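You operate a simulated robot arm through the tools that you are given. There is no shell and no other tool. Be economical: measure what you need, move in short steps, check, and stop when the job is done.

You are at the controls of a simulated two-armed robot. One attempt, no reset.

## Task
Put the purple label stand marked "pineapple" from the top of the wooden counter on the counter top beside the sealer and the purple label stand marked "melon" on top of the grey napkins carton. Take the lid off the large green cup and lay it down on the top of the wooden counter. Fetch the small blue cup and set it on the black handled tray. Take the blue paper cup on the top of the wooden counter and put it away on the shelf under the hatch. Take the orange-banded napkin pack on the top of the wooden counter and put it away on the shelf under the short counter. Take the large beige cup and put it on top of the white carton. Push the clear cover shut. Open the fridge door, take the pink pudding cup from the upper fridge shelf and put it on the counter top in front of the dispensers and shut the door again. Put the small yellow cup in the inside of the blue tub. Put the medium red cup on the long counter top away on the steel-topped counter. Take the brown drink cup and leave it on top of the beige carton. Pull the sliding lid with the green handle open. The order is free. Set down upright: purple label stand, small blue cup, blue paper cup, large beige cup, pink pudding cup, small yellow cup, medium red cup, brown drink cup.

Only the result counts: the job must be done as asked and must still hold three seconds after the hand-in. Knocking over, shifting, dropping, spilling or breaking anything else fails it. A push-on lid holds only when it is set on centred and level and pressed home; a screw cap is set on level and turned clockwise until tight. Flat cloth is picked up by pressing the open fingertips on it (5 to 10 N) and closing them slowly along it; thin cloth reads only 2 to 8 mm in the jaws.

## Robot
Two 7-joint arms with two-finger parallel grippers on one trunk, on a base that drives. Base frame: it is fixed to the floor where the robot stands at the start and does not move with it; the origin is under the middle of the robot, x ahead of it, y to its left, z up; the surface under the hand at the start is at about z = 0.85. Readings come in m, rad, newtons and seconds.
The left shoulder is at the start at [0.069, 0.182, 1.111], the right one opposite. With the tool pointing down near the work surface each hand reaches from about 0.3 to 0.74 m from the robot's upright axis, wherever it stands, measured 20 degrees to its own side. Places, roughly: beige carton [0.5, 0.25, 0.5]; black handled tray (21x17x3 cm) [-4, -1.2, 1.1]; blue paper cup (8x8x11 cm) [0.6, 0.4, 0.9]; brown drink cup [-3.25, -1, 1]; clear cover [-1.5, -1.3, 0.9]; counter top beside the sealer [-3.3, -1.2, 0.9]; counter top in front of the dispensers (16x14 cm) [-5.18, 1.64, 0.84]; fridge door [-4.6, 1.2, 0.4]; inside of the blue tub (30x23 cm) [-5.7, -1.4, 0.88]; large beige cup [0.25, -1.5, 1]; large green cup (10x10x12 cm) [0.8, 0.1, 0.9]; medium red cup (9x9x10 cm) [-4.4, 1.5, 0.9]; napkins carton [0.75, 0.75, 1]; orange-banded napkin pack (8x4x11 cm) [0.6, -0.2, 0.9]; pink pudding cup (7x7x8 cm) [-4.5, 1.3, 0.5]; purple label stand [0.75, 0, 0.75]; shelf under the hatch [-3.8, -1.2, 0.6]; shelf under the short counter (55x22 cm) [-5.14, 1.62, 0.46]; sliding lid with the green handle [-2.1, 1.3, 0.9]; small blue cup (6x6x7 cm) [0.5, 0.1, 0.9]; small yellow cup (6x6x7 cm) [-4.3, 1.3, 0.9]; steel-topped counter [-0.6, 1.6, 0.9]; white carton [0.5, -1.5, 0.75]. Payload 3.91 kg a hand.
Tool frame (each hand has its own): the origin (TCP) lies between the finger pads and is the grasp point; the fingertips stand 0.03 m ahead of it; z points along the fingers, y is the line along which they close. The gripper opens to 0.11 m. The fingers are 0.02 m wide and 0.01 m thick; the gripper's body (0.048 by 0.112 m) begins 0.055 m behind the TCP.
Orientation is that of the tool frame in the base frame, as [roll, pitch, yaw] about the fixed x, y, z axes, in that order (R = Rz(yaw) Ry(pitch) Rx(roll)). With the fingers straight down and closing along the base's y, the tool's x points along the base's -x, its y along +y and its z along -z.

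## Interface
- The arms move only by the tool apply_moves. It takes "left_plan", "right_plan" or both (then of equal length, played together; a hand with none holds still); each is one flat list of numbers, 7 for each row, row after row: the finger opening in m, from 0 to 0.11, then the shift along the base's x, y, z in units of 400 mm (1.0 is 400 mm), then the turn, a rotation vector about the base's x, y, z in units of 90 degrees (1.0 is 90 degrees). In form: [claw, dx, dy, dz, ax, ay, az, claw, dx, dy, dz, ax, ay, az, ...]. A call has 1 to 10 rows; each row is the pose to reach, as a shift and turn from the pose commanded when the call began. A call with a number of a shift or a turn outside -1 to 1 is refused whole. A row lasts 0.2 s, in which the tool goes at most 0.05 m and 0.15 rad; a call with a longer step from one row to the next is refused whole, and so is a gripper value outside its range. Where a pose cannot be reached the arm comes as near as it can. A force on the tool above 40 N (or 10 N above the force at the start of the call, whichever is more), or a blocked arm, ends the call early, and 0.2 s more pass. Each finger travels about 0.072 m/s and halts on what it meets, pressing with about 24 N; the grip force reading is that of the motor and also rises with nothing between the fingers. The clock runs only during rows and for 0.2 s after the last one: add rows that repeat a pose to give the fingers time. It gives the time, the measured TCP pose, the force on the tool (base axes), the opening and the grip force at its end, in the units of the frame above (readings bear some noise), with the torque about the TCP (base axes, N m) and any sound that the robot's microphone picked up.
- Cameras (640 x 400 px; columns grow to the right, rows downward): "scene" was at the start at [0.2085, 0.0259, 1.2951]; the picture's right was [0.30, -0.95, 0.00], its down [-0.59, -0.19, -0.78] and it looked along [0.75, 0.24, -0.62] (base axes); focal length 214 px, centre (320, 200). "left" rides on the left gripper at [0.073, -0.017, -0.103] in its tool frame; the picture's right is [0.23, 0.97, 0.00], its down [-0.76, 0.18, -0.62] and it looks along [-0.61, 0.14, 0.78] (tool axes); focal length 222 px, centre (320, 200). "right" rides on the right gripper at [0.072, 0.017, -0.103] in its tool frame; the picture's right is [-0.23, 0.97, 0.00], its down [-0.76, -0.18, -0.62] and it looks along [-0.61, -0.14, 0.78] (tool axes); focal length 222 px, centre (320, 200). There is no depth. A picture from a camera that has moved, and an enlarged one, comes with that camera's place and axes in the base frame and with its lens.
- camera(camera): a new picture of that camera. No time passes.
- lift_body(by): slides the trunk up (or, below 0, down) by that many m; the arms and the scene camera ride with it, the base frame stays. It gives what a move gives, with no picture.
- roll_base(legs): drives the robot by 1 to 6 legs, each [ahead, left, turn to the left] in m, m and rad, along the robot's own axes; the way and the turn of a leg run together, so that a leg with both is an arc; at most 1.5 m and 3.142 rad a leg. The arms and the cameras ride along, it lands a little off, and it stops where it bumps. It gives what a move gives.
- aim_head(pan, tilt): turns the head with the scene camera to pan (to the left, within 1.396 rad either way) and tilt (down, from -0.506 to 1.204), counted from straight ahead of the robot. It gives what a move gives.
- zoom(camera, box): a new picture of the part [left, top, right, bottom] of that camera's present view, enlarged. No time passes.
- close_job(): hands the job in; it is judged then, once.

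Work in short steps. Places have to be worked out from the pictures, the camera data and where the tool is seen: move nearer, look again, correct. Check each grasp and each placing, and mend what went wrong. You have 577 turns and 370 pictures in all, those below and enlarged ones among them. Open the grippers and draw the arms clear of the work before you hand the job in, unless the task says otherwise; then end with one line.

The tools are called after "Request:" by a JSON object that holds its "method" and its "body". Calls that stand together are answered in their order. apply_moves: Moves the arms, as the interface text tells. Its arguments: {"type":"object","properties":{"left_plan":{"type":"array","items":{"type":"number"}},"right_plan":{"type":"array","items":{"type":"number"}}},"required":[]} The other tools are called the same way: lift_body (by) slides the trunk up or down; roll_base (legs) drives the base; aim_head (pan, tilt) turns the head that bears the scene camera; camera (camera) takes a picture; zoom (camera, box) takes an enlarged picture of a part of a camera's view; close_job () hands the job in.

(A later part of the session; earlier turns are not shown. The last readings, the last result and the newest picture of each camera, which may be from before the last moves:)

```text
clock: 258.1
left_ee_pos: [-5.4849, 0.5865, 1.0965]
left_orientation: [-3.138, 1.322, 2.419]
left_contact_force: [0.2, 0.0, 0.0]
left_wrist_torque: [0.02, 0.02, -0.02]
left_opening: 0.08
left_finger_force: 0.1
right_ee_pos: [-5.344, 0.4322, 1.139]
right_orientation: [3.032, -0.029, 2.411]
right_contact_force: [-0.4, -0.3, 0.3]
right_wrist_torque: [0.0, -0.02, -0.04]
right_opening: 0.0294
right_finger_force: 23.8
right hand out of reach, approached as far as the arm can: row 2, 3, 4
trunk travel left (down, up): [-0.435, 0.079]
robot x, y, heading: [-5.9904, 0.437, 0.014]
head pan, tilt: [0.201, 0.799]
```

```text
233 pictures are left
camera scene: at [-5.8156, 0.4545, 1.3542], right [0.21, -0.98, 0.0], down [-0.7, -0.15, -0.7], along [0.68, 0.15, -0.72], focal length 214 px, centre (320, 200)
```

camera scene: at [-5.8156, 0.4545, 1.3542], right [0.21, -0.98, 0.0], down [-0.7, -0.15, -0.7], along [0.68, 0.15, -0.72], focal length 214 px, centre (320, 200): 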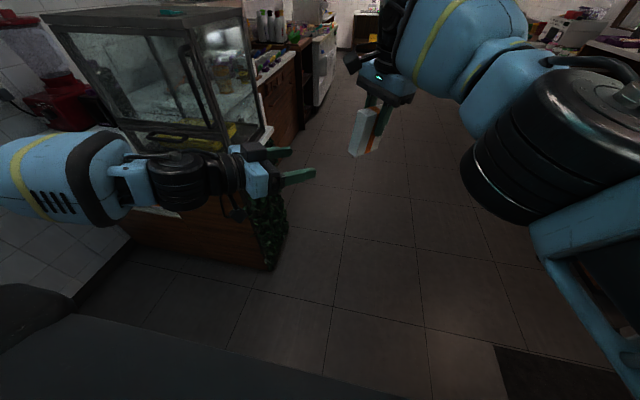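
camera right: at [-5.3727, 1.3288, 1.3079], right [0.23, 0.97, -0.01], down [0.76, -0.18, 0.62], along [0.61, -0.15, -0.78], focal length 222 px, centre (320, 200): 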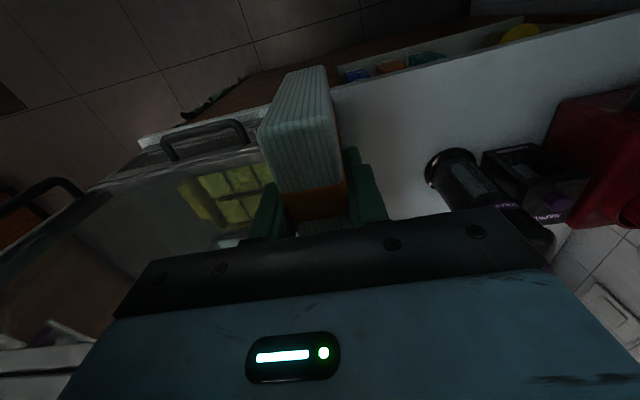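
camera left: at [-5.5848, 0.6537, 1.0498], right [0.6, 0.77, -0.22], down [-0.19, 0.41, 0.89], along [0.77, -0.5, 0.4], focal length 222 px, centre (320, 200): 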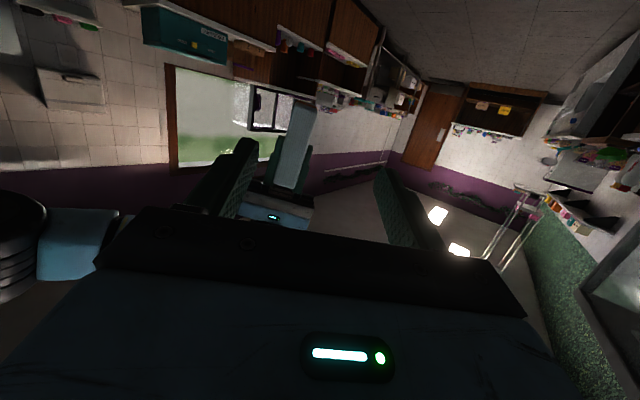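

Now the pack is straight ahead of the left fingers. I advance the left hand onto its lower part.

Request:
{"method": "apply_moves", "body": {"left_plan": [0.08, 0.0, -0.06, -0.01, 0, 0, 0, 0.08, 0.08, -0.13, -0.018, 0, 0, 0, 0.08, 0.16, -0.205, -0.018, 0, 0, 0, 0.08, 0.24, -0.28, -0.018, 0, 0, 0, 0.08, 0.305, -0.341, -0.018, 0, 0, 0, 0.08, 0.305, -0.341, -0.018, 0, 0, 0]}}

Request:
{"method": "camera", "body": {"camera": "left"}}

Request:
{"method": "zoom", "body": {"camera": "scene", "box": [220, 40, 440, 240]}}

```text
clock: 259.5
left_ee_pos: [-5.3671, 0.4567, 1.0908]
left_orientation: [-3.141, 1.323, 2.417]
left_contact_force: [-0.6, 0.4, -0.3]
left_wrist_torque: [-0.01, 0.0, 0.04]
left_opening: 0.0799
left_finger_force: 0.1
left hand out of reach, approached as far as the arm can: row 5, 6
right_ee_pos: [-5.3458, 0.4313, 1.1385]
right_orientation: [3.032, -0.029, 2.408]
right_contact_force: [-0.1, -0.3, 0.1]
right_wrist_torque: [0.02, 0.02, -0.03]
right_opening: 0.0293
right_finger_force: 24.3
trunk travel left (down, up): [-0.435, 0.079]
robot x, y, heading: [-5.9934, 0.4366, 0.005]
head pan, tilt: [0.201, 0.799]
```

```text
232 pictures are left
camera left: at [-5.4671, 0.5232, 1.0457], right [0.6, 0.77, -0.22], down [-0.19, 0.41, 0.89], along [0.77, -0.5, 0.4], focal length 222 px, centre (320, 200)
```

left: 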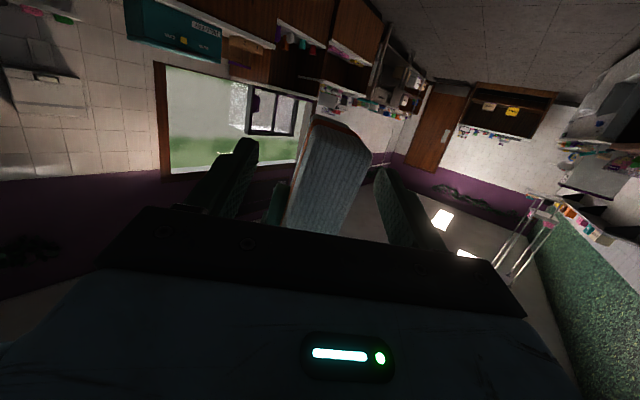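

```text
2.00 times, centred on (330, 140) of scene
camera zoom: at [-5.816, 0.454, 1.3543], right [0.21, -0.98, 0.0], down [-0.7, -0.15, -0.7], along [0.68, 0.15, -0.72], focal length 429 px, centre (300, 320)
```

zoom: 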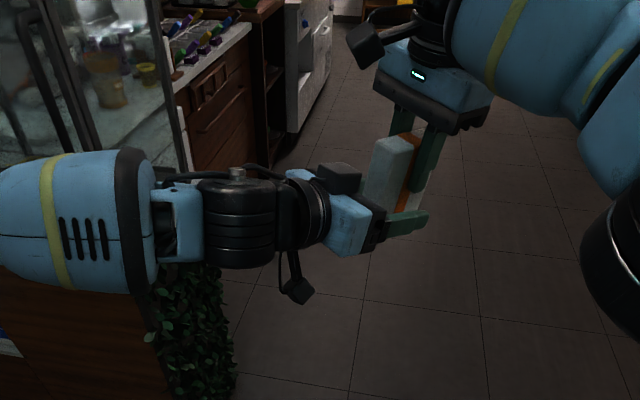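

The pack is between the left fingers. I close the left, then open the right and raise it.

Request:
{"method": "apply_moves", "body": {"left_plan": [0.065, 0, 0, 0, 0, 0, 0, 0.05, 0, 0, 0, 0, 0, 0, 0.035, 0, 0, 0, 0, 0, 0, 0.02, 0, 0, 0, 0, 0, 0, 0.02, 0, 0, 0, 0, 0, 0]}}

Request:
{"method": "apply_moves", "body": {"right_plan": [0.045, 0, 0, 0, 0, 0, 0, 0.06, 0, 0, 0, 0, 0, 0, 0.08, 0, 0, 0, 0, 0, 0, 0.08, 0, 0, 0.1, 0, 0, 0, 0.08, 0, 0, 0.2, 0, 0, 0, 0.08, 0, -0.05, 0.3, 0, 0, 0]}}

Request:
{"method": "camera", "body": {"camera": "left"}}

Request:
{"method": "camera", "body": {"camera": "scene"}}

```text
clock: 260.7
left_ee_pos: [-5.3665, 0.4567, 1.0902]
left_orientation: [3.139, 1.322, 2.414]
left_contact_force: [5.6, 1.6, -0.4]
left_wrist_torque: [0.37, -0.3, 0.42]
left_opening: 0.0315
left_finger_force: 23.7
right_ee_pos: [-5.3456, 0.4316, 1.1387]
right_orientation: [3.032, -0.028, 2.409]
right_contact_force: [-4.1, -1.9, 0.6]
right_wrist_torque: [-0.44, 0.59, -0.26]
right_opening: 0.0293
right_finger_force: 24.2
trunk travel left (down, up): [-0.435, 0.079]
robot x, y, heading: [-5.9884, 0.4366, 0.009]
head pan, tilt: [0.201, 0.799]
```

```text
clock: 262.1
left_ee_pos: [-5.368, 0.4564, 1.0915]
left_orientation: [-3.142, 1.324, 2.417]
left_contact_force: [-0.2, 0.8, 0.4]
left_wrist_torque: [0.0, -0.01, 0.01]
left_opening: 0.0293
left_finger_force: 24.6
right_ee_pos: [-5.3679, 0.4047, 1.2308]
right_orientation: [3.035, -0.035, 2.401]
right_contact_force: [0.0, 0.0, 0.5]
right_wrist_torque: [-0.01, 0.0, 0.03]
right_opening: 0.0801
right_finger_force: 0.0
right hand out of reach, approached as far as the arm can: row 4, 5, 6
trunk travel left (down, up): [-0.435, 0.079]
robot x, y, heading: [-5.9891, 0.4379, 0.009]
head pan, tilt: [0.201, 0.799]
```

```text
230 pictures are left
camera left: at [-5.4673, 0.5234, 1.0455], right [0.61, 0.77, -0.22], down [-0.19, 0.41, 0.89], along [0.77, -0.5, 0.4], focal length 222 px, centre (320, 200)
```

left: 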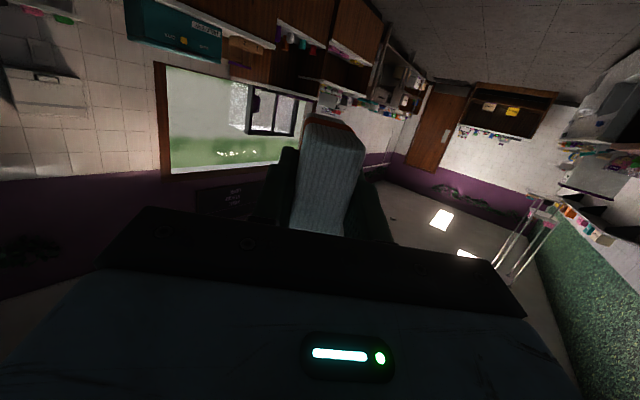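

```text
229 pictures are left
camera scene: at [-5.8159, 0.4541, 1.3542], right [0.21, -0.98, 0.0], down [-0.7, -0.15, -0.7], along [0.68, 0.15, -0.72], focal length 214 px, centre (320, 200)
```

scene: 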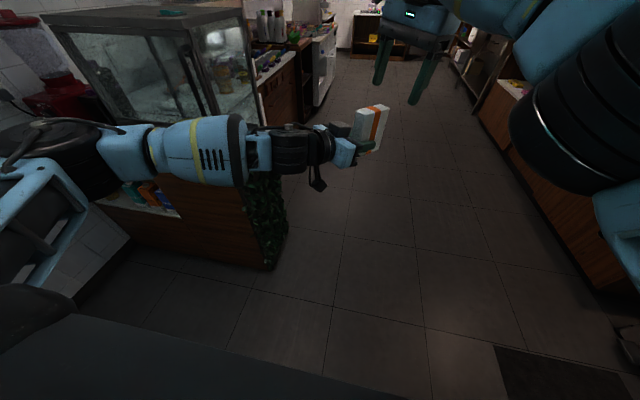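

Handover worked. I bring the left hand to its side with the pack pointing ahead-right, and tuck the right hand back.

Request:
{"method": "apply_moves", "body": {"left_plan": [0.02, 0, 0.06, 0, 0, 0, 0.04, 0.02, 0, 0.13, 0, 0, 0, 0.08, 0.02, 0, 0.2, 0, 0, 0, 0.12, 0.02, 0, 0.27, 0, 0, 0, 0.16, 0.02, 0, 0.34, 0, 0, 0, 0.2, 0.02, 0, 0.41, 0, 0, 0, 0.242, 0.02, 0, 0.45, 0, 0, 0, 0.242, 0.02, 0, 0.45, 0, 0, 0, 0.242], "right_plan": [0.06, -0.05, -0.08, 0, 0, 0, 0.07, 0.06, -0.13, -0.14, 0, 0, 0, 0.14, 0.06, -0.22, -0.2, 0, 0, 0, 0.21, 0.06, -0.32, -0.25, 0, 0, 0, 0.28, 0.06, -0.42, -0.3, 0, 0, 0, 0.35, 0.06, -0.52, -0.35, 0, 0, 0, 0.42, 0.06, -0.62, -0.4, 0, 0, 0, 0.47, 0.06, -0.7, -0.42, 0, 0, 0, 0.47]}}

Request:
{"method": "camera", "body": {"camera": "scene"}}

```text
clock: 263.9
left_ee_pos: [-5.368, 0.6368, 1.088]
left_orientation: [-3.141, 1.323, 2.796]
left_contact_force: [-0.4, -0.1, -0.6]
left_wrist_torque: [0.01, 0.02, 0.0]
left_opening: 0.0294
left_finger_force: 23.6
right_ee_pos: [-5.6457, 0.2416, 1.2314]
right_orientation: [3.032, -0.031, -3.136]
right_contact_force: [0.3, -0.7, 0.3]
right_wrist_torque: [0.01, -0.02, 0.05]
right_opening: 0.0602
right_finger_force: 0.2
trunk travel left (down, up): [-0.435, 0.079]
robot x, y, heading: [-5.99, 0.4412, 0.007]
head pan, tilt: [0.201, 0.799]
```

```text
228 pictures are left
camera scene: at [-5.8159, 0.4534, 1.3542], right [0.21, -0.98, 0.0], down [-0.7, -0.15, -0.7], along [0.68, 0.15, -0.72], focal length 214 px, centre (320, 200)
```

scene: 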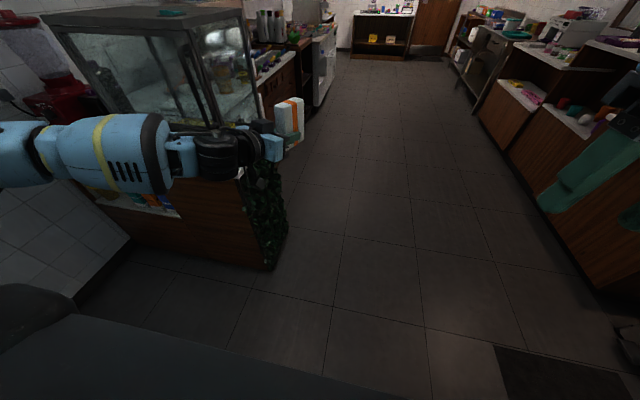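

All free here. I lower the trunk 0.43 m now, then check.

Request:
{"method": "lift_body", "body": {"by": -0.43}}

Request:
{"method": "apply_moves", "body": {"left_plan": [0.02, 0, 0, -0.09, 0, 0, 0, 0.02, 0, 0, -0.19, 0, 0, 0, 0.02, 0, 0, -0.29, 0, 0, 0, 0.02, 0, 0, -0.37, 0, 0, 0]}}

Request:
{"method": "camera", "body": {"camera": "scene"}}

```text
refused: -0.43 is not a number from -0.4 to 0.4
```

```text
clock: 264.9
left_ee_pos: [-5.3687, 0.6357, 0.9391]
left_orientation: [-3.138, 1.322, 2.799]
left_contact_force: [-0.7, 0.3, 0.0]
left_wrist_torque: [-0.01, 0.0, -0.01]
left_opening: 0.0292
left_finger_force: 23.8
right_ee_pos: [-5.6442, 0.2416, 1.2322]
right_orientation: [3.034, -0.03, -3.138]
right_contact_force: [-0.7, 0.4, 0.9]
right_wrist_torque: [0.0, 0.01, 0.02]
right_opening: 0.0598
right_finger_force: 0.1
trunk travel left (down, up): [-0.435, 0.079]
robot x, y, heading: [-5.9867, 0.4318, 0.009]
head pan, tilt: [0.201, 0.799]
```

```text
227 pictures are left
camera scene: at [-5.8151, 0.4538, 1.3541], right [0.21, -0.98, 0.0], down [-0.7, -0.15, -0.7], along [0.68, 0.15, -0.72], focal length 214 px, centre (320, 200)
```

scene: 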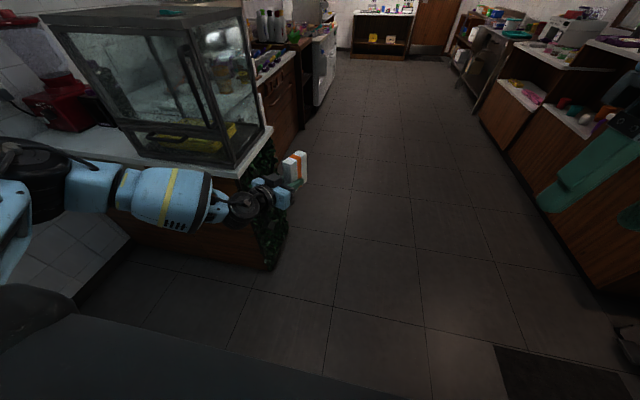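

I lower the trunk by 0.39 m.

Request:
{"method": "lift_body", "body": {"by": -0.39}}

Request:
{"method": "camera", "body": {"camera": "scene"}}

```text
clock: 268.6
left_ee_pos: [-5.3654, 0.6372, 0.5531]
left_orientation: [3.141, 1.324, 2.795]
left_contact_force: [-0.2, 0.0, 0.4]
left_wrist_torque: [0.0, 0.0, 0.01]
left_opening: 0.0291
left_finger_force: 23.9
right_ee_pos: [-5.6481, 0.2402, 0.8437]
right_orientation: [3.031, -0.03, -3.137]
right_contact_force: [0.4, 0.3, -1.1]
right_wrist_torque: [-0.01, -0.01, -0.03]
right_opening: 0.0598
right_finger_force: 0.1
trunk travel left (down, up): [-0.045, 0.469]
robot x, y, heading: [-5.9911, 0.4327, 0.01]
head pan, tilt: [0.201, 0.799]
```

```text
226 pictures are left
camera scene: at [-5.6726, 0.4553, 0.9247], right [0.21, -0.98, 0.0], down [-0.7, -0.15, -0.7], along [0.68, 0.15, -0.72], focal length 214 px, centre (320, 200)
```

scene: 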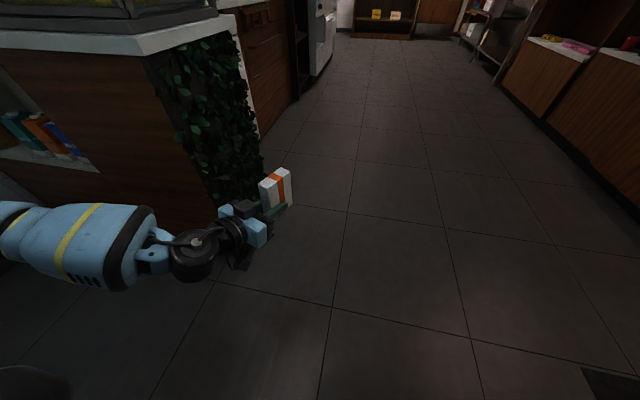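

I drive along to the shelf (keeping clear) and turn ~20° left, then look.

Request:
{"method": "roll_base", "body": {"legs": [[-0.06, 0.5, 0], [0, 0.37, 0], [0, 0, 0.34]]}}

Request:
{"method": "aim_head", "body": {"pan": 0.15, "tilt": 0.5}}

Request:
{"method": "camera", "body": {"camera": "scene"}}

Request:
{"method": "camera", "body": {"camera": "left"}}

```text
clock: 275.5
left_ee_pos: [-5.4329, 1.3543, 0.5514]
left_orientation: [3.129, 1.319, 2.798]
left_contact_force: [-0.2, -0.5, 0.1]
left_wrist_torque: [0.01, 0.0, 0.05]
left_opening: 0.0291
left_finger_force: 23.9
right_ee_pos: [-5.709, 0.9514, 0.8439]
right_orientation: [3.031, -0.027, -3.122]
right_contact_force: [0.0, 0.5, 0.9]
right_wrist_torque: [-0.01, 0.01, -0.01]
right_opening: 0.06
right_finger_force: 0.0
trunk travel left (down, up): [-0.045, 0.469]
robot x, y, heading: [-6.0543, 1.1427, 0.024]
head pan, tilt: [0.201, 0.799]
stopped in leg 2: the robot was blocked; the commanded pose is now the measured one
```

```text
clock: 276.3
left_ee_pos: [-5.4311, 1.3514, 0.5536]
left_orientation: [3.122, 1.319, 2.789]
left_contact_force: [-0.7, -0.3, -0.6]
left_wrist_torque: [-0.04, 0.0, -0.01]
left_opening: 0.0292
left_finger_force: 24.5
right_ee_pos: [-5.7094, 0.9494, 0.843]
right_orientation: [3.027, -0.029, -3.125]
right_contact_force: [-0.7, -0.2, 1.1]
right_wrist_torque: [0.01, -0.02, -0.03]
right_opening: 0.06
right_finger_force: 0.0
trunk travel left (down, up): [-0.045, 0.469]
robot x, y, heading: [-6.0551, 1.1447, 0.024]
head pan, tilt: [0.15, 0.499]
```

```text
225 pictures are left
camera scene: at [-5.7259, 1.1609, 0.9507], right [0.17, -0.99, 0.0], down [-0.47, -0.08, -0.88], along [0.87, 0.15, -0.48], focal length 214 px, centre (320, 200)
```

scene: 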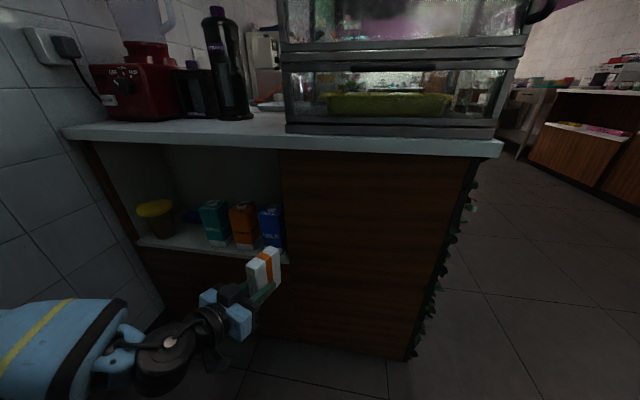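

```text
224 pictures are left
camera left: at [-5.5495, 1.3758, 0.5069], right [0.26, 0.94, -0.22], down [-0.34, 0.3, 0.89], along [0.9, -0.16, 0.39], focal length 222 px, centre (320, 200)
```

left: 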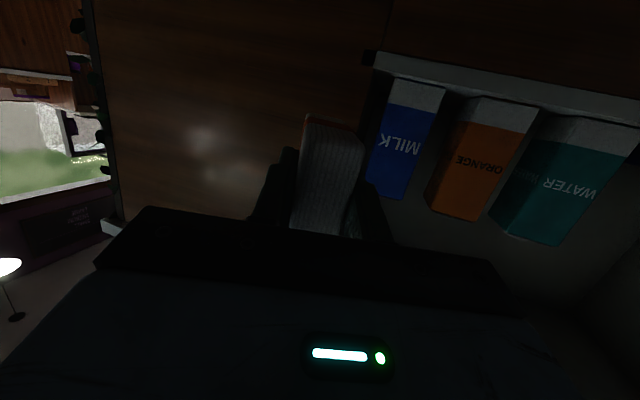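

Something behind-left blocked the base. I step slightly right/forward, turn 19° left, then move toward the standoff.

Request:
{"method": "roll_base", "body": {"legs": [[0.08, -0.04, 0], [0, 0, 0.33], [0.11, 0.17, 0]]}}

Request:
{"method": "camera", "body": {"camera": "scene"}}

Request:
{"method": "camera", "body": {"camera": "left"}}

```text
clock: 280.1
left_ee_pos: [-5.4208, 1.6769, 0.5455]
left_orientation: [-3.137, 1.301, 3.135]
left_contact_force: [0.7, -0.1, 0.6]
left_wrist_torque: [-0.02, -0.03, 0.03]
left_opening: 0.0292
left_finger_force: 23.8
right_ee_pos: [-5.5508, 1.2111, 0.8437]
right_orientation: [3.027, -0.026, -2.798]
right_contact_force: [0.7, -0.1, -0.3]
right_wrist_torque: [0.02, 0.02, -0.01]
right_opening: 0.06
right_finger_force: 0.2
trunk travel left (down, up): [-0.045, 0.469]
robot x, y, heading: [-5.9372, 1.2884, 0.345]
head pan, tilt: [0.15, 0.499]
stopped in leg 3: the robot was blocked; the commanded pose is now the measured one
```

```text
223 pictures are left
camera scene: at [-5.6349, 1.4053, 0.9519], right [0.48, -0.88, 0.0], down [-0.42, -0.22, -0.88], along [0.77, 0.42, -0.48], focal length 214 px, centre (320, 200)
```

scene: 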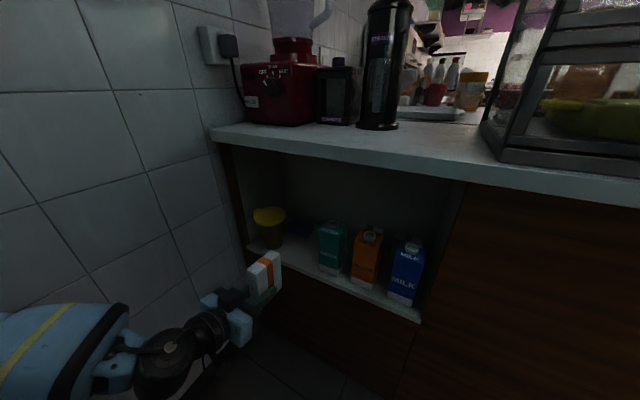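

```text
222 pictures are left
camera left: at [-5.5396, 1.6631, 0.5021], right [-0.05, 0.97, -0.22], down [-0.4, 0.18, 0.9], along [0.92, 0.13, 0.38], focal length 222 px, centre (320, 200)
```

left: 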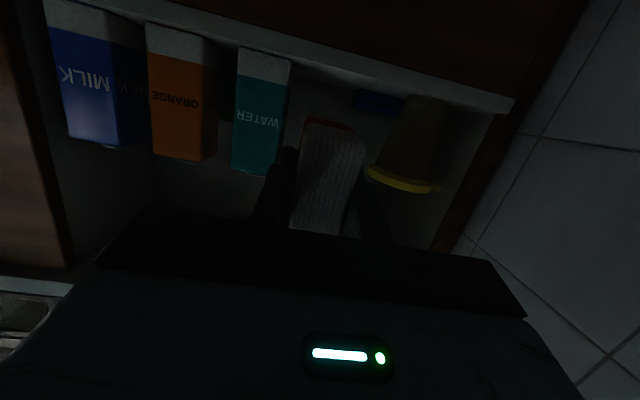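

The gap between the water carton and the yellow-lidded tub is straight ahead (y≈1.70). I slide the pack in.

Request:
{"method": "apply_moves", "body": {"left_plan": [0.02, 0.06, 0.053, 0, 0, 0, 0, 0.02, 0.17, 0.053, 0, 0, 0, 0, 0.02, 0.28, 0.053, 0, 0, 0, 0, 0.02, 0.36, 0.053, 0, 0, 0, 0]}}

Request:
{"method": "camera", "body": {"camera": "left"}}

Request:
{"method": "camera", "body": {"camera": "scene"}}

```text
clock: 281.1
left_ee_pos: [-5.2774, 1.7022, 0.5394]
left_orientation: [-3.106, 1.301, -3.122]
left_contact_force: [0.6, 0.3, 0.2]
left_wrist_torque: [0.0, 0.0, -0.02]
left_opening: 0.029
left_finger_force: 23.9
right_ee_pos: [-5.5501, 1.2166, 0.844]
right_orientation: [3.032, -0.03, -2.8]
right_contact_force: [-0.2, -0.1, -0.5]
right_wrist_torque: [-0.03, 0.03, 0.05]
right_opening: 0.0601
right_finger_force: 0.0
trunk travel left (down, up): [-0.045, 0.469]
robot x, y, heading: [-5.9396, 1.2891, 0.346]
head pan, tilt: [0.15, 0.499]
```

```text
221 pictures are left
camera left: at [-5.3972, 1.6873, 0.4966], right [-0.05, 0.97, -0.23], down [-0.4, 0.19, 0.9], along [0.92, 0.13, 0.38], focal length 222 px, centre (320, 200)
```

left: 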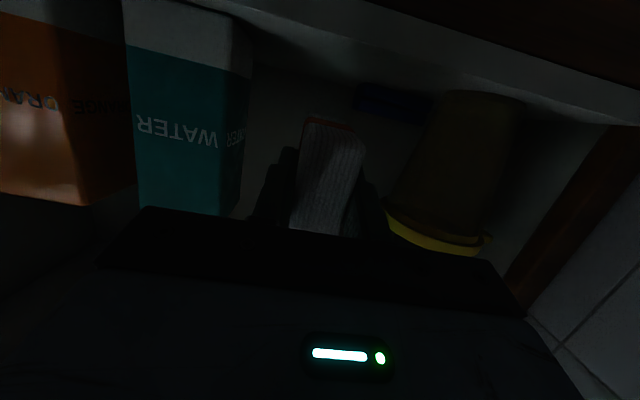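

```text
220 pictures are left
camera scene: at [-5.6334, 1.4121, 0.9506], right [0.48, -0.88, 0.0], down [-0.42, -0.23, -0.88], along [0.77, 0.42, -0.48], focal length 214 px, centre (320, 200)
```

scene: 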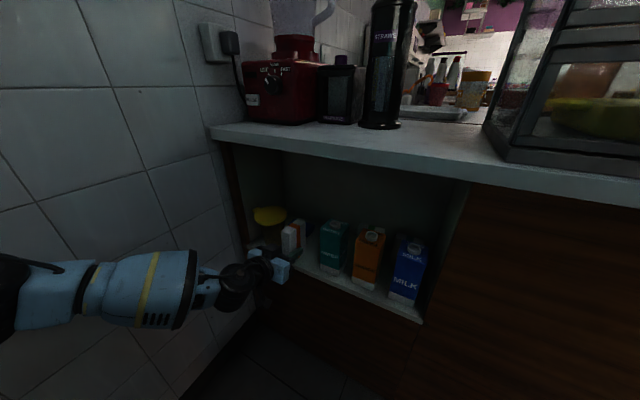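

I go in 7 cm further, centred a bit, then lower to the shelf.

Request:
{"method": "apply_moves", "body": {"left_plan": [0.02, 0.09, -0.025, 0, 0, 0, 0, 0.02, 0.19, -0.025, 0, 0, 0, 0, 0.02, 0.19, -0.025, -0.05, 0, 0, 0, 0.02, 0.19, -0.025, -0.09, 0, 0, 0, 0.02, 0.19, -0.025, -0.09, 0, 0, 0]}}

Request:
{"method": "zoom", "body": {"camera": "scene", "box": [200, 170, 400, 320]}}

```text
clock: 282.3
left_ee_pos: [-5.2295, 1.703, 0.5141]
left_orientation: [-3.108, 1.3, -3.122]
left_contact_force: [0.3, 0.7, 0.1]
left_wrist_torque: [0.0, 0.01, -0.01]
left_opening: 0.0293
left_finger_force: 24.0
left hand out of reach, approached as far as the arm can: row 2, 3, 4, 5
right_ee_pos: [-5.551, 1.2164, 0.8436]
right_orientation: [3.031, -0.03, -2.799]
right_contact_force: [0.1, 0.2, -0.6]
right_wrist_torque: [0.01, -0.03, -0.01]
right_opening: 0.0599
right_finger_force: 0.0
trunk travel left (down, up): [-0.045, 0.469]
robot x, y, heading: [-5.9388, 1.2858, 0.346]
head pan, tilt: [0.15, 0.499]
```

```text
2.67 times, centred on (300, 245) of scene
camera zoom: at [-5.6335, 1.412, 0.9506], right [0.48, -0.88, 0.0], down [-0.42, -0.23, -0.88], along [0.77, 0.42, -0.48], focal length 572 px, centre (373, 80)
```

zoom: 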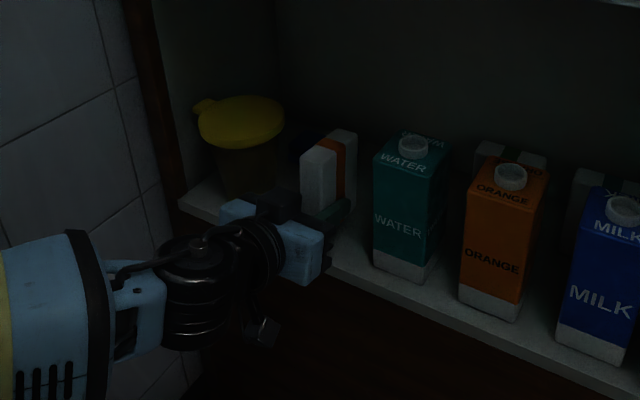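

Reach ends at x -5.23; I nudge the base 4–5 cm in +x, then lower.

Request:
{"method": "roll_base", "body": {"legs": [[0.042, -0.02, 0]]}}

Request:
{"method": "camera", "body": {"camera": "left"}}

```text
clock: 283.2
left_ee_pos: [-5.1823, 1.6986, 0.5147]
left_orientation: [-3.109, 1.3, -3.121]
left_contact_force: [-0.1, -0.3, -1.1]
left_wrist_torque: [0.0, 0.01, -0.02]
left_opening: 0.0294
left_finger_force: 24.0
right_ee_pos: [-5.5035, 1.2143, 0.8431]
right_orientation: [3.033, -0.03, -2.798]
right_contact_force: [-0.4, 0.5, -0.6]
right_wrist_torque: [-0.04, 0.01, 0.03]
right_opening: 0.0599
right_finger_force: 0.1
trunk travel left (down, up): [-0.045, 0.469]
robot x, y, heading: [-5.8951, 1.2848, 0.349]
head pan, tilt: [0.15, 0.499]
```

```text
218 pictures are left
camera left: at [-5.3028, 1.6839, 0.4716], right [-0.05, 0.97, -0.23], down [-0.4, 0.19, 0.9], along [0.92, 0.13, 0.38], focal length 222 px, centre (320, 200)
```

left: 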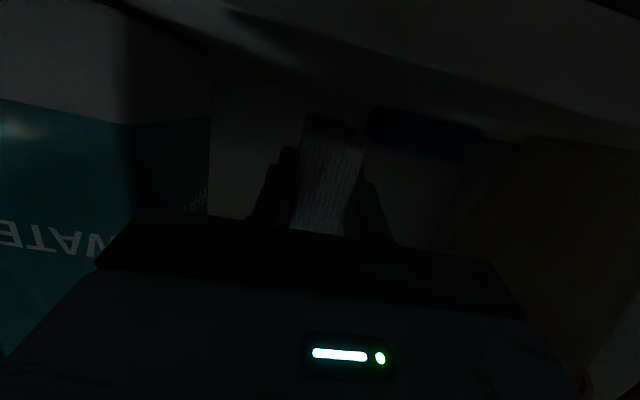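

Now I lower gently until contact.

Request:
{"method": "apply_moves", "body": {"left_plan": [0.02, 0, 0, -0.03, 0, 0, 0, 0.02, 0, 0, -0.05, 0, 0, 0, 0.02, 0, 0, -0.07, 0, 0, 0, 0.02, 0, 0, -0.07, 0, 0, 0]}}

Request:
{"method": "zoom", "body": {"camera": "scene", "box": [200, 170, 400, 320]}}

```text
clock: 284.2
left_ee_pos: [-5.1903, 1.7012, 0.4934]
left_orientation: [-3.109, 1.303, -3.122]
left_contact_force: [0.3, -2.0, 13.5]
left_wrist_torque: [0.03, -0.83, -0.08]
left_opening: 0.0297
left_finger_force: 24.1
left hand out of reach, approached as far as the arm can: row 1, 2, 3, 4
right_ee_pos: [-5.5054, 1.213, 0.8439]
right_orientation: [3.031, -0.029, -2.798]
right_contact_force: [0.2, 0.1, 0.3]
right_wrist_torque: [-0.01, -0.01, 0.03]
right_opening: 0.0602
right_finger_force: 0.1
trunk travel left (down, up): [-0.045, 0.469]
robot x, y, heading: [-5.8947, 1.2842, 0.348]
head pan, tilt: [0.15, 0.499]
```

```text
2.67 times, centred on (300, 245) of scene
camera zoom: at [-5.5886, 1.4073, 0.9511], right [0.48, -0.88, 0.0], down [-0.42, -0.23, -0.88], along [0.77, 0.42, -0.48], focal length 572 px, centre (373, 80)
```

zoom: 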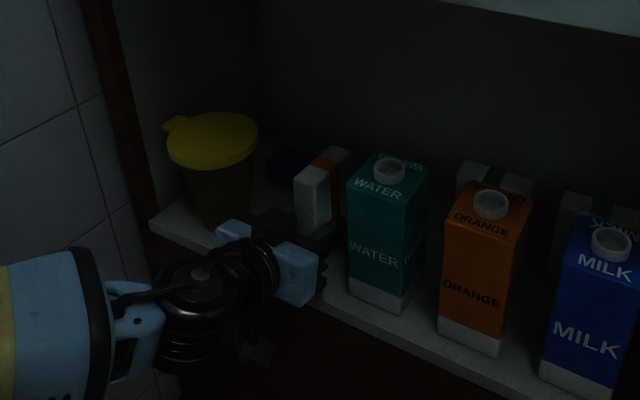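

Contact 13.5 N on the shelf. I open the fingers moderately and withdraw straight back.

Request:
{"method": "apply_moves", "body": {"left_plan": [0.035, 0, 0, 0.005, 0, 0, 0, 0.045, 0, 0, 0.01, 0, 0, 0, 0.05, 0, 0, 0.01, 0, 0, 0, 0.05, 0, 0, 0.01, 0, 0, 0, 0.05, -0.08, 0, 0.015, 0, 0, 0, 0.05, -0.18, 0, 0.02, 0, 0, 0, 0.05, -0.3, 0, 0.02, 0, 0, 0]}}

Request:
{"method": "camera", "body": {"camera": "left"}}

Request:
{"method": "zoom", "body": {"camera": "scene", "box": [200, 170, 400, 320]}}

```text
clock: 285.8
left_ee_pos: [-5.31, 1.7048, 0.4988]
left_orientation: [-3.108, 1.304, -3.122]
left_contact_force: [-0.3, 0.2, -0.1]
left_wrist_torque: [0.01, -0.03, 0.03]
left_opening: 0.0503
left_finger_force: 0.2
right_ee_pos: [-5.5047, 1.2124, 0.8444]
right_orientation: [3.032, -0.028, -2.799]
right_contact_force: [0.4, 0.1, -0.4]
right_wrist_torque: [-0.01, 0.0, 0.03]
right_opening: 0.0599
right_finger_force: 0.1
trunk travel left (down, up): [-0.045, 0.469]
robot x, y, heading: [-5.8956, 1.2829, 0.351]
head pan, tilt: [0.15, 0.499]
```

```text
216 pictures are left
camera left: at [-5.4301, 1.6892, 0.4553], right [-0.05, 0.97, -0.23], down [-0.4, 0.19, 0.9], along [0.92, 0.13, 0.38], focal length 222 px, centre (320, 200)
```

left: 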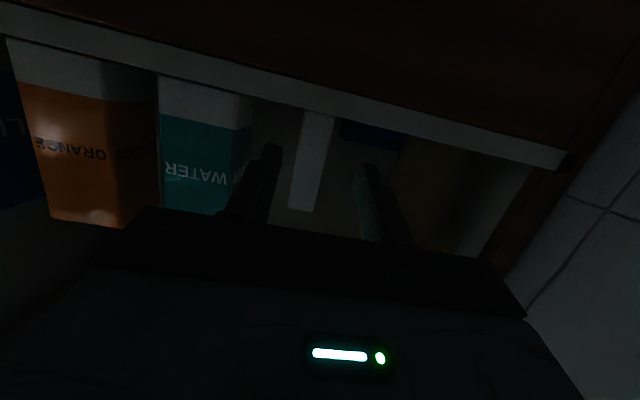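

```text
2.67 times, centred on (300, 245) of scene
camera zoom: at [-5.5878, 1.4079, 0.9507], right [0.48, -0.88, 0.0], down [-0.42, -0.23, -0.88], along [0.77, 0.42, -0.48], focal length 572 px, centre (373, 80)
```

zoom: 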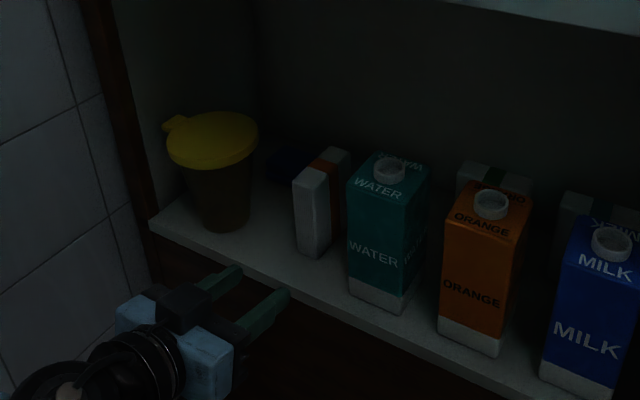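

The pack stands on the shelf. I retract the left hand a little more, drive out of the alcove and raise the trunk.

Request:
{"method": "apply_moves", "body": {"left_plan": [0.05, -0.1, -0.02, 0.02, 0, 0, 0, 0.05, -0.2, -0.04, 0.04, 0, 0, 0]}}

Request:
{"method": "roll_base", "body": {"legs": [[-0.34, -0.82, 0], [-0.1, -0.3, 0]]}}

Request:
{"method": "lift_body", "body": {"by": 0.39}}

Request:
{"method": "camera", "body": {"camera": "scene"}}

```text
clock: 286.4
left_ee_pos: [-5.3896, 1.6846, 0.5154]
left_orientation: [-3.111, 1.299, -3.128]
left_contact_force: [0.6, -0.3, -0.5]
left_wrist_torque: [0.0, -0.03, -0.01]
left_opening: 0.0497
left_finger_force: 0.1
right_ee_pos: [-5.5035, 1.2113, 0.8433]
right_orientation: [3.03, -0.028, -2.801]
right_contact_force: [-0.3, 0.0, -0.3]
right_wrist_torque: [0.0, 0.0, 0.0]
right_opening: 0.06
right_finger_force: 0.0
trunk travel left (down, up): [-0.045, 0.469]
robot x, y, heading: [-5.8914, 1.2864, 0.344]
head pan, tilt: [0.15, 0.499]
```

```text
clock: 297.0
left_ee_pos: [-5.4083, 0.4669, 0.5147]
left_orientation: [-3.108, 1.302, -3.102]
left_contact_force: [0.2, -0.8, 0.2]
left_wrist_torque: [0.01, -0.01, 0.0]
left_opening: 0.0501
left_finger_force: 0.0
right_ee_pos: [-5.5123, -0.0096, 0.8447]
right_orientation: [3.031, -0.029, -2.781]
right_contact_force: [-0.3, 1.1, 0.2]
right_wrist_torque: [-0.01, 0.02, -0.01]
right_opening: 0.06
right_finger_force: 0.1
trunk travel left (down, up): [-0.045, 0.469]
robot x, y, heading: [-5.9033, 0.0569, 0.363]
head pan, tilt: [0.15, 0.499]
```

```text
clock: 300.8
left_ee_pos: [-5.4085, 0.4671, 0.9027]
left_orientation: [-3.109, 1.299, -3.105]
left_contact_force: [-0.2, -0.7, 0.1]
left_wrist_torque: [-0.02, 0.02, -0.01]
left_opening: 0.0504
left_finger_force: 0.1
right_ee_pos: [-5.5119, -0.0103, 1.2334]
right_orientation: [3.031, -0.029, -2.781]
right_contact_force: [0.2, -0.2, 0.4]
right_wrist_torque: [0.03, 0.03, 0.0]
right_opening: 0.0601
right_finger_force: 0.1
trunk travel left (down, up): [-0.435, 0.079]
robot x, y, heading: [-5.9066, 0.051, 0.37]
head pan, tilt: [0.15, 0.499]
```

```text
214 pictures are left
camera scene: at [-5.7332, 0.1321, 1.38], right [0.49, -0.87, 0.0], down [-0.42, -0.24, -0.88], along [0.76, 0.43, -0.48], focal length 214 px, centre (320, 200)
```

scene: 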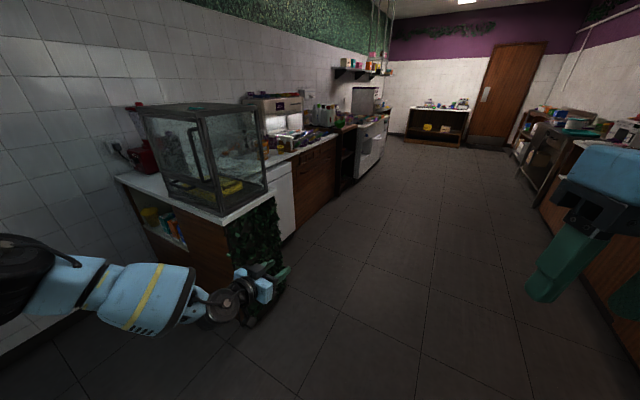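

I turn to face the left row and drive to the fridge.

Request:
{"method": "roll_base", "body": {"legs": [[0, 0, 1.2], [0, -1.3, 0]]}}

Request:
{"method": "aim_head", "body": {"pan": 0, "tilt": 0.5}}

Request:
{"method": "camera", "body": {"camera": "scene"}}

```text
clock: 315.5
left_ee_pos: [-4.765, 0.6247, 0.9052]
left_orientation: [-3.108, 1.303, -1.956]
left_contact_force: [-0.1, -0.7, -0.6]
left_wrist_torque: [-0.01, 0.01, -0.01]
left_opening: 0.0501
left_finger_force: 0.1
right_ee_pos: [-4.3733, 0.3333, 1.2339]
right_orientation: [3.032, -0.028, -1.634]
right_contact_force: [-0.7, -0.3, 0.0]
right_wrist_torque: [-0.02, 0.0, 0.0]
right_opening: 0.0602
right_finger_force: 0.0
trunk travel left (down, up): [-0.435, 0.079]
robot x, y, heading: [-4.5909, 0.0022, 1.509]
head pan, tilt: [0.15, 0.499]
```

```text
clock: 316.2
left_ee_pos: [-4.7649, 0.6243, 0.9043]
left_orientation: [-3.107, 1.302, -1.955]
left_contact_force: [-0.7, -0.5, 0.2]
left_wrist_torque: [-0.03, -0.03, 0.02]
left_opening: 0.0501
left_finger_force: 0.0
right_ee_pos: [-4.3738, 0.3333, 1.2336]
right_orientation: [3.029, -0.027, -1.633]
right_contact_force: [-0.7, -0.2, -0.3]
right_wrist_torque: [0.0, 0.0, 0.0]
right_opening: 0.0601
right_finger_force: 0.2
trunk travel left (down, up): [-0.435, 0.079]
robot x, y, heading: [-4.5935, 0.0035, 1.512]
head pan, tilt: [0.0, 0.499]
```

```text
213 pictures are left
camera scene: at [-4.5788, 0.1875, 1.3801], right [1.0, -0.06, 0.0], down [-0.03, -0.48, -0.88], along [0.05, 0.88, -0.48], focal length 214 px, centre (320, 200)
```

scene: 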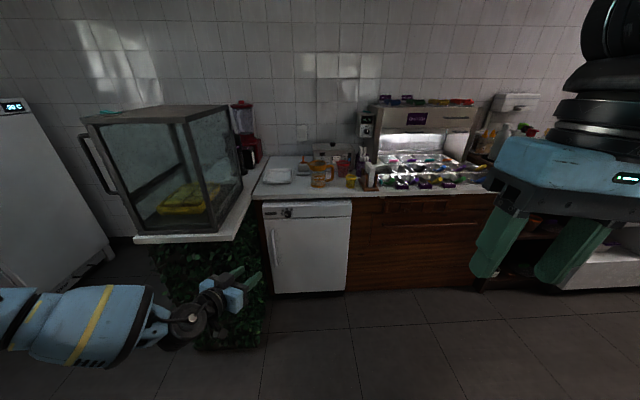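

I zoom on the counter above the fridge to identify the cups.

Request:
{"method": "zoom", "body": {"camera": "scene", "box": [240, 90, 480, 300]}}

```text
1.90 times, centred on (360, 195) of scene
camera zoom: at [-4.5788, 0.1875, 1.3801], right [1.0, -0.06, 0.0], down [-0.03, -0.48, -0.88], along [0.05, 0.88, -0.48], focal length 408 px, centre (244, 210)
```

zoom: 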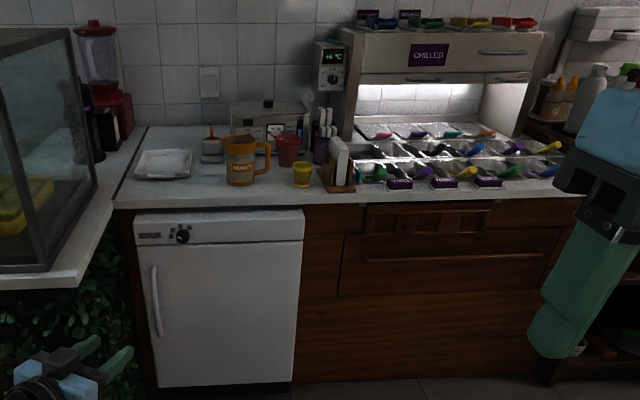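

Yellow cup ≈(-4.34,1.30), red cup ≈(-4.356,1.47). I first restore the left hand to tool-down (undo tilt, raise), then the yaw.

Request:
{"method": "apply_moves", "body": {"left_plan": [0.06, 0, -0.03, 0.08, -0.085, 0.0345, 0, 0.08, 0, -0.06, 0.16, -0.17, 0.069, 0, 0.1, 0, -0.1, 0.24, -0.256, 0.1037, 0, 0.11, 0, -0.14, 0.32, -0.341, 0.138, 0, 0.11, 0, -0.18, 0.4, -0.427, 0.173, 0, 0.11, 0, -0.22, 0.48, -0.512, 0.207, 0, 0.11, 0, -0.28, 0.56, -0.597, 0.242, 0, 0.11, 0, -0.34, 0.64, -0.683, 0.276, 0, 0.11, 0, -0.4, 0.7, -0.768, 0.311, 0]}}

Request:
{"method": "apply_moves", "body": {"left_plan": [0.11, 0, 0, 0, 0, 0, 0.09, 0.11, 0, 0, 0, 0, 0, 0.18, 0.11, 0, 0, 0, 0, 0, 0.245]}}

Request:
{"method": "roll_base", "body": {"legs": [[0, 0, 0.06], [0.72, -0.03, 0]]}}

Request:
{"method": "camera", "body": {"camera": "scene"}}

```text
clock: 318.2
left_ee_pos: [-4.766, 0.4616, 1.1864]
left_orientation: [-3.105, -0.002, -1.957]
left_contact_force: [0.5, -0.4, 0.0]
left_wrist_torque: [0.01, 0.02, -0.01]
left_opening: 0.1099
left_finger_force: 0.0
right_ee_pos: [-4.3742, 0.3325, 1.2336]
right_orientation: [3.031, -0.028, -1.633]
right_contact_force: [-0.2, 0.1, 0.1]
right_wrist_torque: [0.01, -0.02, 0.02]
right_opening: 0.0601
right_finger_force: 0.1
trunk travel left (down, up): [-0.435, 0.079]
robot x, y, heading: [-4.5974, 0.0036, 1.51]
head pan, tilt: [0.0, 0.499]
```

```text
clock: 319.0
left_ee_pos: [-4.766, 0.4625, 1.186]
left_orientation: [-3.108, -0.001, -1.567]
left_contact_force: [0.2, 0.0, -0.4]
left_wrist_torque: [0.03, 0.0, 0.03]
left_opening: 0.1099
left_finger_force: 0.2
right_ee_pos: [-4.3735, 0.3325, 1.2332]
right_orientation: [3.032, -0.026, -1.634]
right_contact_force: [-0.3, 0.2, 0.0]
right_wrist_torque: [0.01, 0.03, 0.02]
right_opening: 0.0602
right_finger_force: 0.0
trunk travel left (down, up): [-0.435, 0.079]
robot x, y, heading: [-4.593, 0.0023, 1.511]
head pan, tilt: [0.0, 0.499]
```

```text
clock: 323.3
left_ee_pos: [-4.7709, 1.1682, 1.1854]
left_orientation: [-3.106, 0.0, -1.499]
left_contact_force: [-0.6, -0.4, -0.4]
left_wrist_torque: [0.02, 0.0, -0.02]
left_opening: 0.1102
left_finger_force: 0.0
right_ee_pos: [-4.3731, 1.0655, 1.2338]
right_orientation: [3.031, -0.028, -1.564]
right_contact_force: [0.4, -0.6, -0.1]
right_wrist_torque: [-0.02, 0.01, 0.01]
right_opening: 0.0602
right_finger_force: 0.1
trunk travel left (down, up): [-0.435, 0.079]
robot x, y, heading: [-4.5648, 0.7208, 1.585]
head pan, tilt: [0.0, 0.499]
```

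```text
211 pictures are left
camera scene: at [-4.5672, 0.9071, 1.3801], right [1.0, 0.01, 0.0], down [0.01, -0.48, -0.88], along [-0.01, 0.88, -0.48], focal length 214 px, centre (320, 200)
```

scene: 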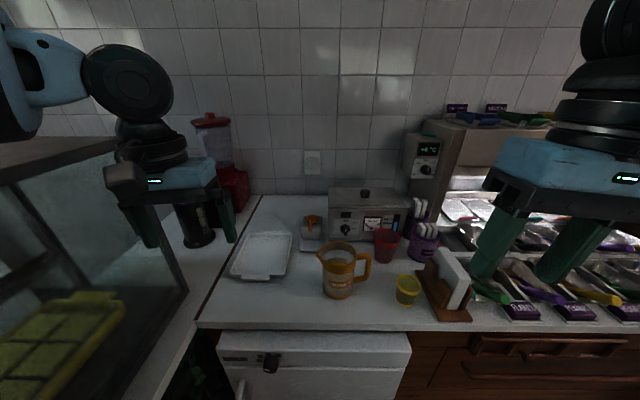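

Yellow cup ≈(-4.335,1.30), top ≈0.92. I bring the right hand above it, levelling its small roll.

Request:
{"method": "apply_moves", "body": {"right_plan": [0.07, 0.02, 0.1, 0, 0, -0.03, 0, 0.08, 0.05, 0.2, -0.02, 0, -0.07, 0, 0.08, 0.08, 0.3, -0.05, 0, -0.07, 0, 0.08, 0.095, 0.4, -0.1, 0, -0.07, 0, 0.08, 0.095, 0.5, -0.14, 0, -0.07, 0, 0.08, 0.095, 0.58, -0.2, 0, -0.07, 0, 0.08, 0.095, 0.586, -0.3, 0, -0.07, 0, 0.08, 0.095, 0.586, -0.4, 0, -0.07, 0]}}

Request:
{"method": "camera", "body": {"camera": "right"}}

```text
clock: 325.1
left_ee_pos: [-4.7715, 1.1689, 1.1871]
left_orientation: [-3.106, 0.001, -1.499]
left_contact_force: [-0.5, 0.6, 0.0]
left_wrist_torque: [-0.03, -0.01, 0.0]
left_opening: 0.1099
left_finger_force: 0.1
right_ee_pos: [-4.3347, 1.3018, 1.0725]
right_orientation: [-3.141, -0.03, -1.568]
right_contact_force: [0.5, 0.5, -0.5]
right_wrist_torque: [0.04, 0.04, 0.01]
right_opening: 0.0801
right_finger_force: 0.0
trunk travel left (down, up): [-0.435, 0.079]
robot x, y, heading: [-4.5674, 0.7184, 1.586]
head pan, tilt: [0.0, 0.499]
```

```text
210 pictures are left
camera right: at [-4.3502, 1.232, 1.179], right [-0.98, 0.22, -0.01], down [0.17, 0.78, 0.6], along [0.14, 0.58, -0.8], focal length 222 px, centre (320, 200)
```

right: 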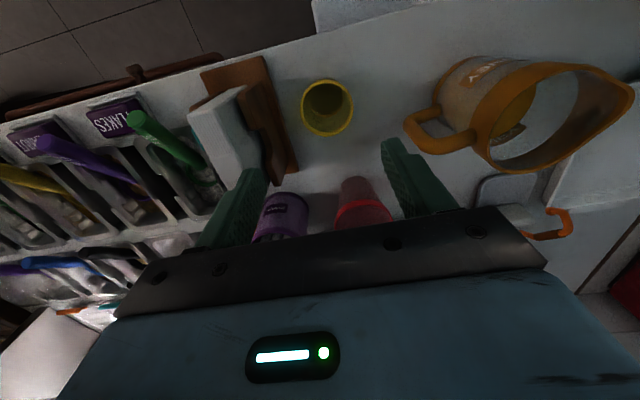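

Centred within mm. I descend and close on the cup.

Request:
{"method": "apply_moves", "body": {"right_plan": [0.08, -0.017, -0.01, -0.1, 0, 0, 0, 0.08, -0.017, -0.01, -0.2, 0, 0, 0, 0.08, -0.017, -0.01, -0.31, 0, 0, 0, 0.08, -0.017, -0.01, -0.42, 0, 0, 0, 0.08, -0.017, -0.01, -0.435, 0, 0, 0, 0.065, -0.017, -0.01, -0.435, 0, 0, 0, 0.05, -0.017, -0.01, -0.435, 0, 0, 0, 0.04, -0.017, -0.01, -0.435, 0, 0, 0, 0.04, -0.017, -0.01, -0.435, 0, 0, 0]}}

Request:
{"method": "camera", "body": {"camera": "right"}}

```text
clock: 327.1
left_ee_pos: [-4.7717, 1.1685, 1.1851]
left_orientation: [-3.105, 0.0, -1.499]
left_contact_force: [0.6, -0.5, -0.5]
left_wrist_torque: [0.02, 0.0, -0.01]
left_opening: 0.1099
left_finger_force: 0.1
right_ee_pos: [-4.3405, 1.2977, 0.8989]
right_orientation: [3.141, -0.03, -1.566]
right_contact_force: [0.0, -0.4, 0.3]
right_wrist_torque: [-0.03, -0.01, -0.01]
right_opening: 0.0578
right_finger_force: 23.2
trunk travel left (down, up): [-0.435, 0.079]
robot x, y, heading: [-4.5673, 0.7246, 1.582]
head pan, tilt: [0.0, 0.499]
```

```text
209 pictures are left
camera right: at [-4.3571, 1.2273, 1.0059], right [-0.98, 0.22, -0.01], down [0.17, 0.78, 0.6], along [0.14, 0.58, -0.8], focal length 222 px, centre (320, 200)
```

right: 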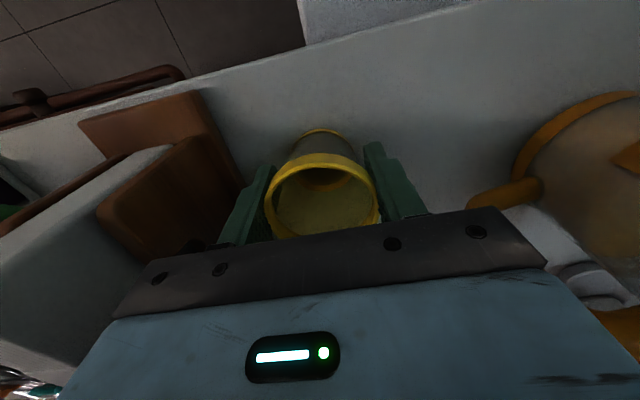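

Gripped (58 mm). I lift it and pull back, then shift the base right so the left hand can take the red cup.

Request:
{"method": "apply_moves", "body": {"right_plan": [0.04, 0, 0, 0.1, 0, 0, 0, 0.04, 0, 0, 0.21, 0, 0, 0, 0.04, 0, 0, 0.32, 0, 0, 0, 0.04, 0, -0.02, 0.43, 0, 0, 0, 0.04, 0, -0.06, 0.54, 0, 0, 0, 0.04, 0, -0.14, 0.62, 0, 0, 0, 0.04, 0, -0.24, 0.68, 0, 0, 0, 0.04, 0, -0.34, 0.72, 0, 0, 0, 0.04, 0, -0.44, 0.74, 0, 0, 0]}}

Request:
{"method": "roll_base", "body": {"legs": [[0, -0.4, -0.012], [0.18, 0, 0]]}}

Request:
{"method": "camera", "body": {"camera": "left"}}

Request:
{"method": "camera", "body": {"camera": "scene"}}

```text
clock: 329.1
left_ee_pos: [-4.773, 1.1676, 1.1869]
left_orientation: [-3.106, -0.001, -1.498]
left_contact_force: [0.1, 0.0, -0.9]
left_wrist_torque: [0.01, 0.02, -0.01]
left_opening: 0.1099
left_finger_force: 0.0
right_ee_pos: [-4.344, 1.1217, 1.1933]
right_orientation: [3.141, -0.029, -1.564]
right_contact_force: [1.1, -0.2, -0.4]
right_wrist_torque: [-0.01, -0.02, -0.01]
right_opening: 0.0574
right_finger_force: 23.9
trunk travel left (down, up): [-0.435, 0.079]
robot x, y, heading: [-4.5696, 0.7198, 1.584]
head pan, tilt: [0.0, 0.499]
```

```text
clock: 334.2
left_ee_pos: [-4.374, 1.3588, 1.185]
left_orientation: [-3.106, 0.0, -1.514]
left_contact_force: [-0.4, 0.7, 0.0]
left_wrist_torque: [-0.01, -0.01, 0.0]
left_opening: 0.1102
left_finger_force: 0.0
right_ee_pos: [-3.9457, 1.3054, 1.1939]
right_orientation: [-3.141, -0.031, -1.58]
right_contact_force: [0.2, 0.6, -0.4]
right_wrist_torque: [0.01, 0.04, -0.02]
right_opening: 0.0576
right_finger_force: 23.8
trunk travel left (down, up): [-0.435, 0.079]
robot x, y, heading: [-4.1753, 0.9055, 1.566]
head pan, tilt: [0.0, 0.499]
```

```text
208 pictures are left
camera left: at [-4.357, 1.2875, 1.2894], right [-0.96, -0.28, -0.03], down [-0.24, 0.75, 0.62], along [-0.15, 0.6, -0.79], focal length 222 px, centre (320, 200)
```

left: 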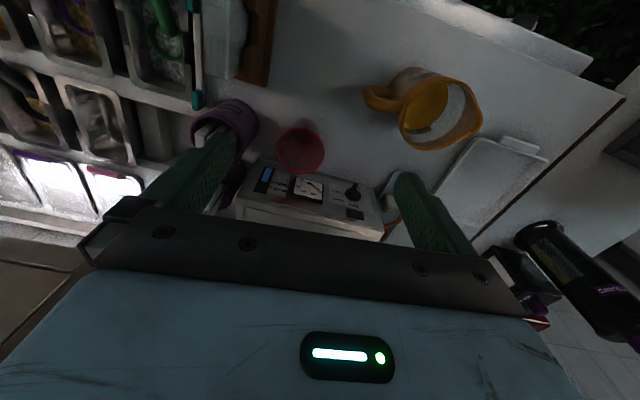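

```text
207 pictures are left
camera scene: at [-4.1725, 1.0935, 1.3802], right [1.0, 0.0, 0.0], down [0.0, -0.48, -0.88], along [0.0, 0.88, -0.48], focal length 214 px, centre (320, 200)
```

scene: 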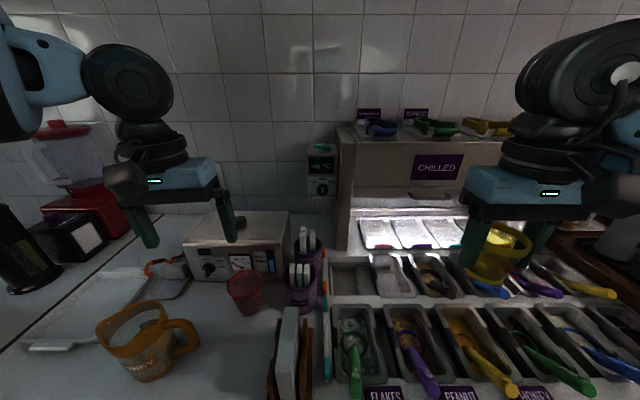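

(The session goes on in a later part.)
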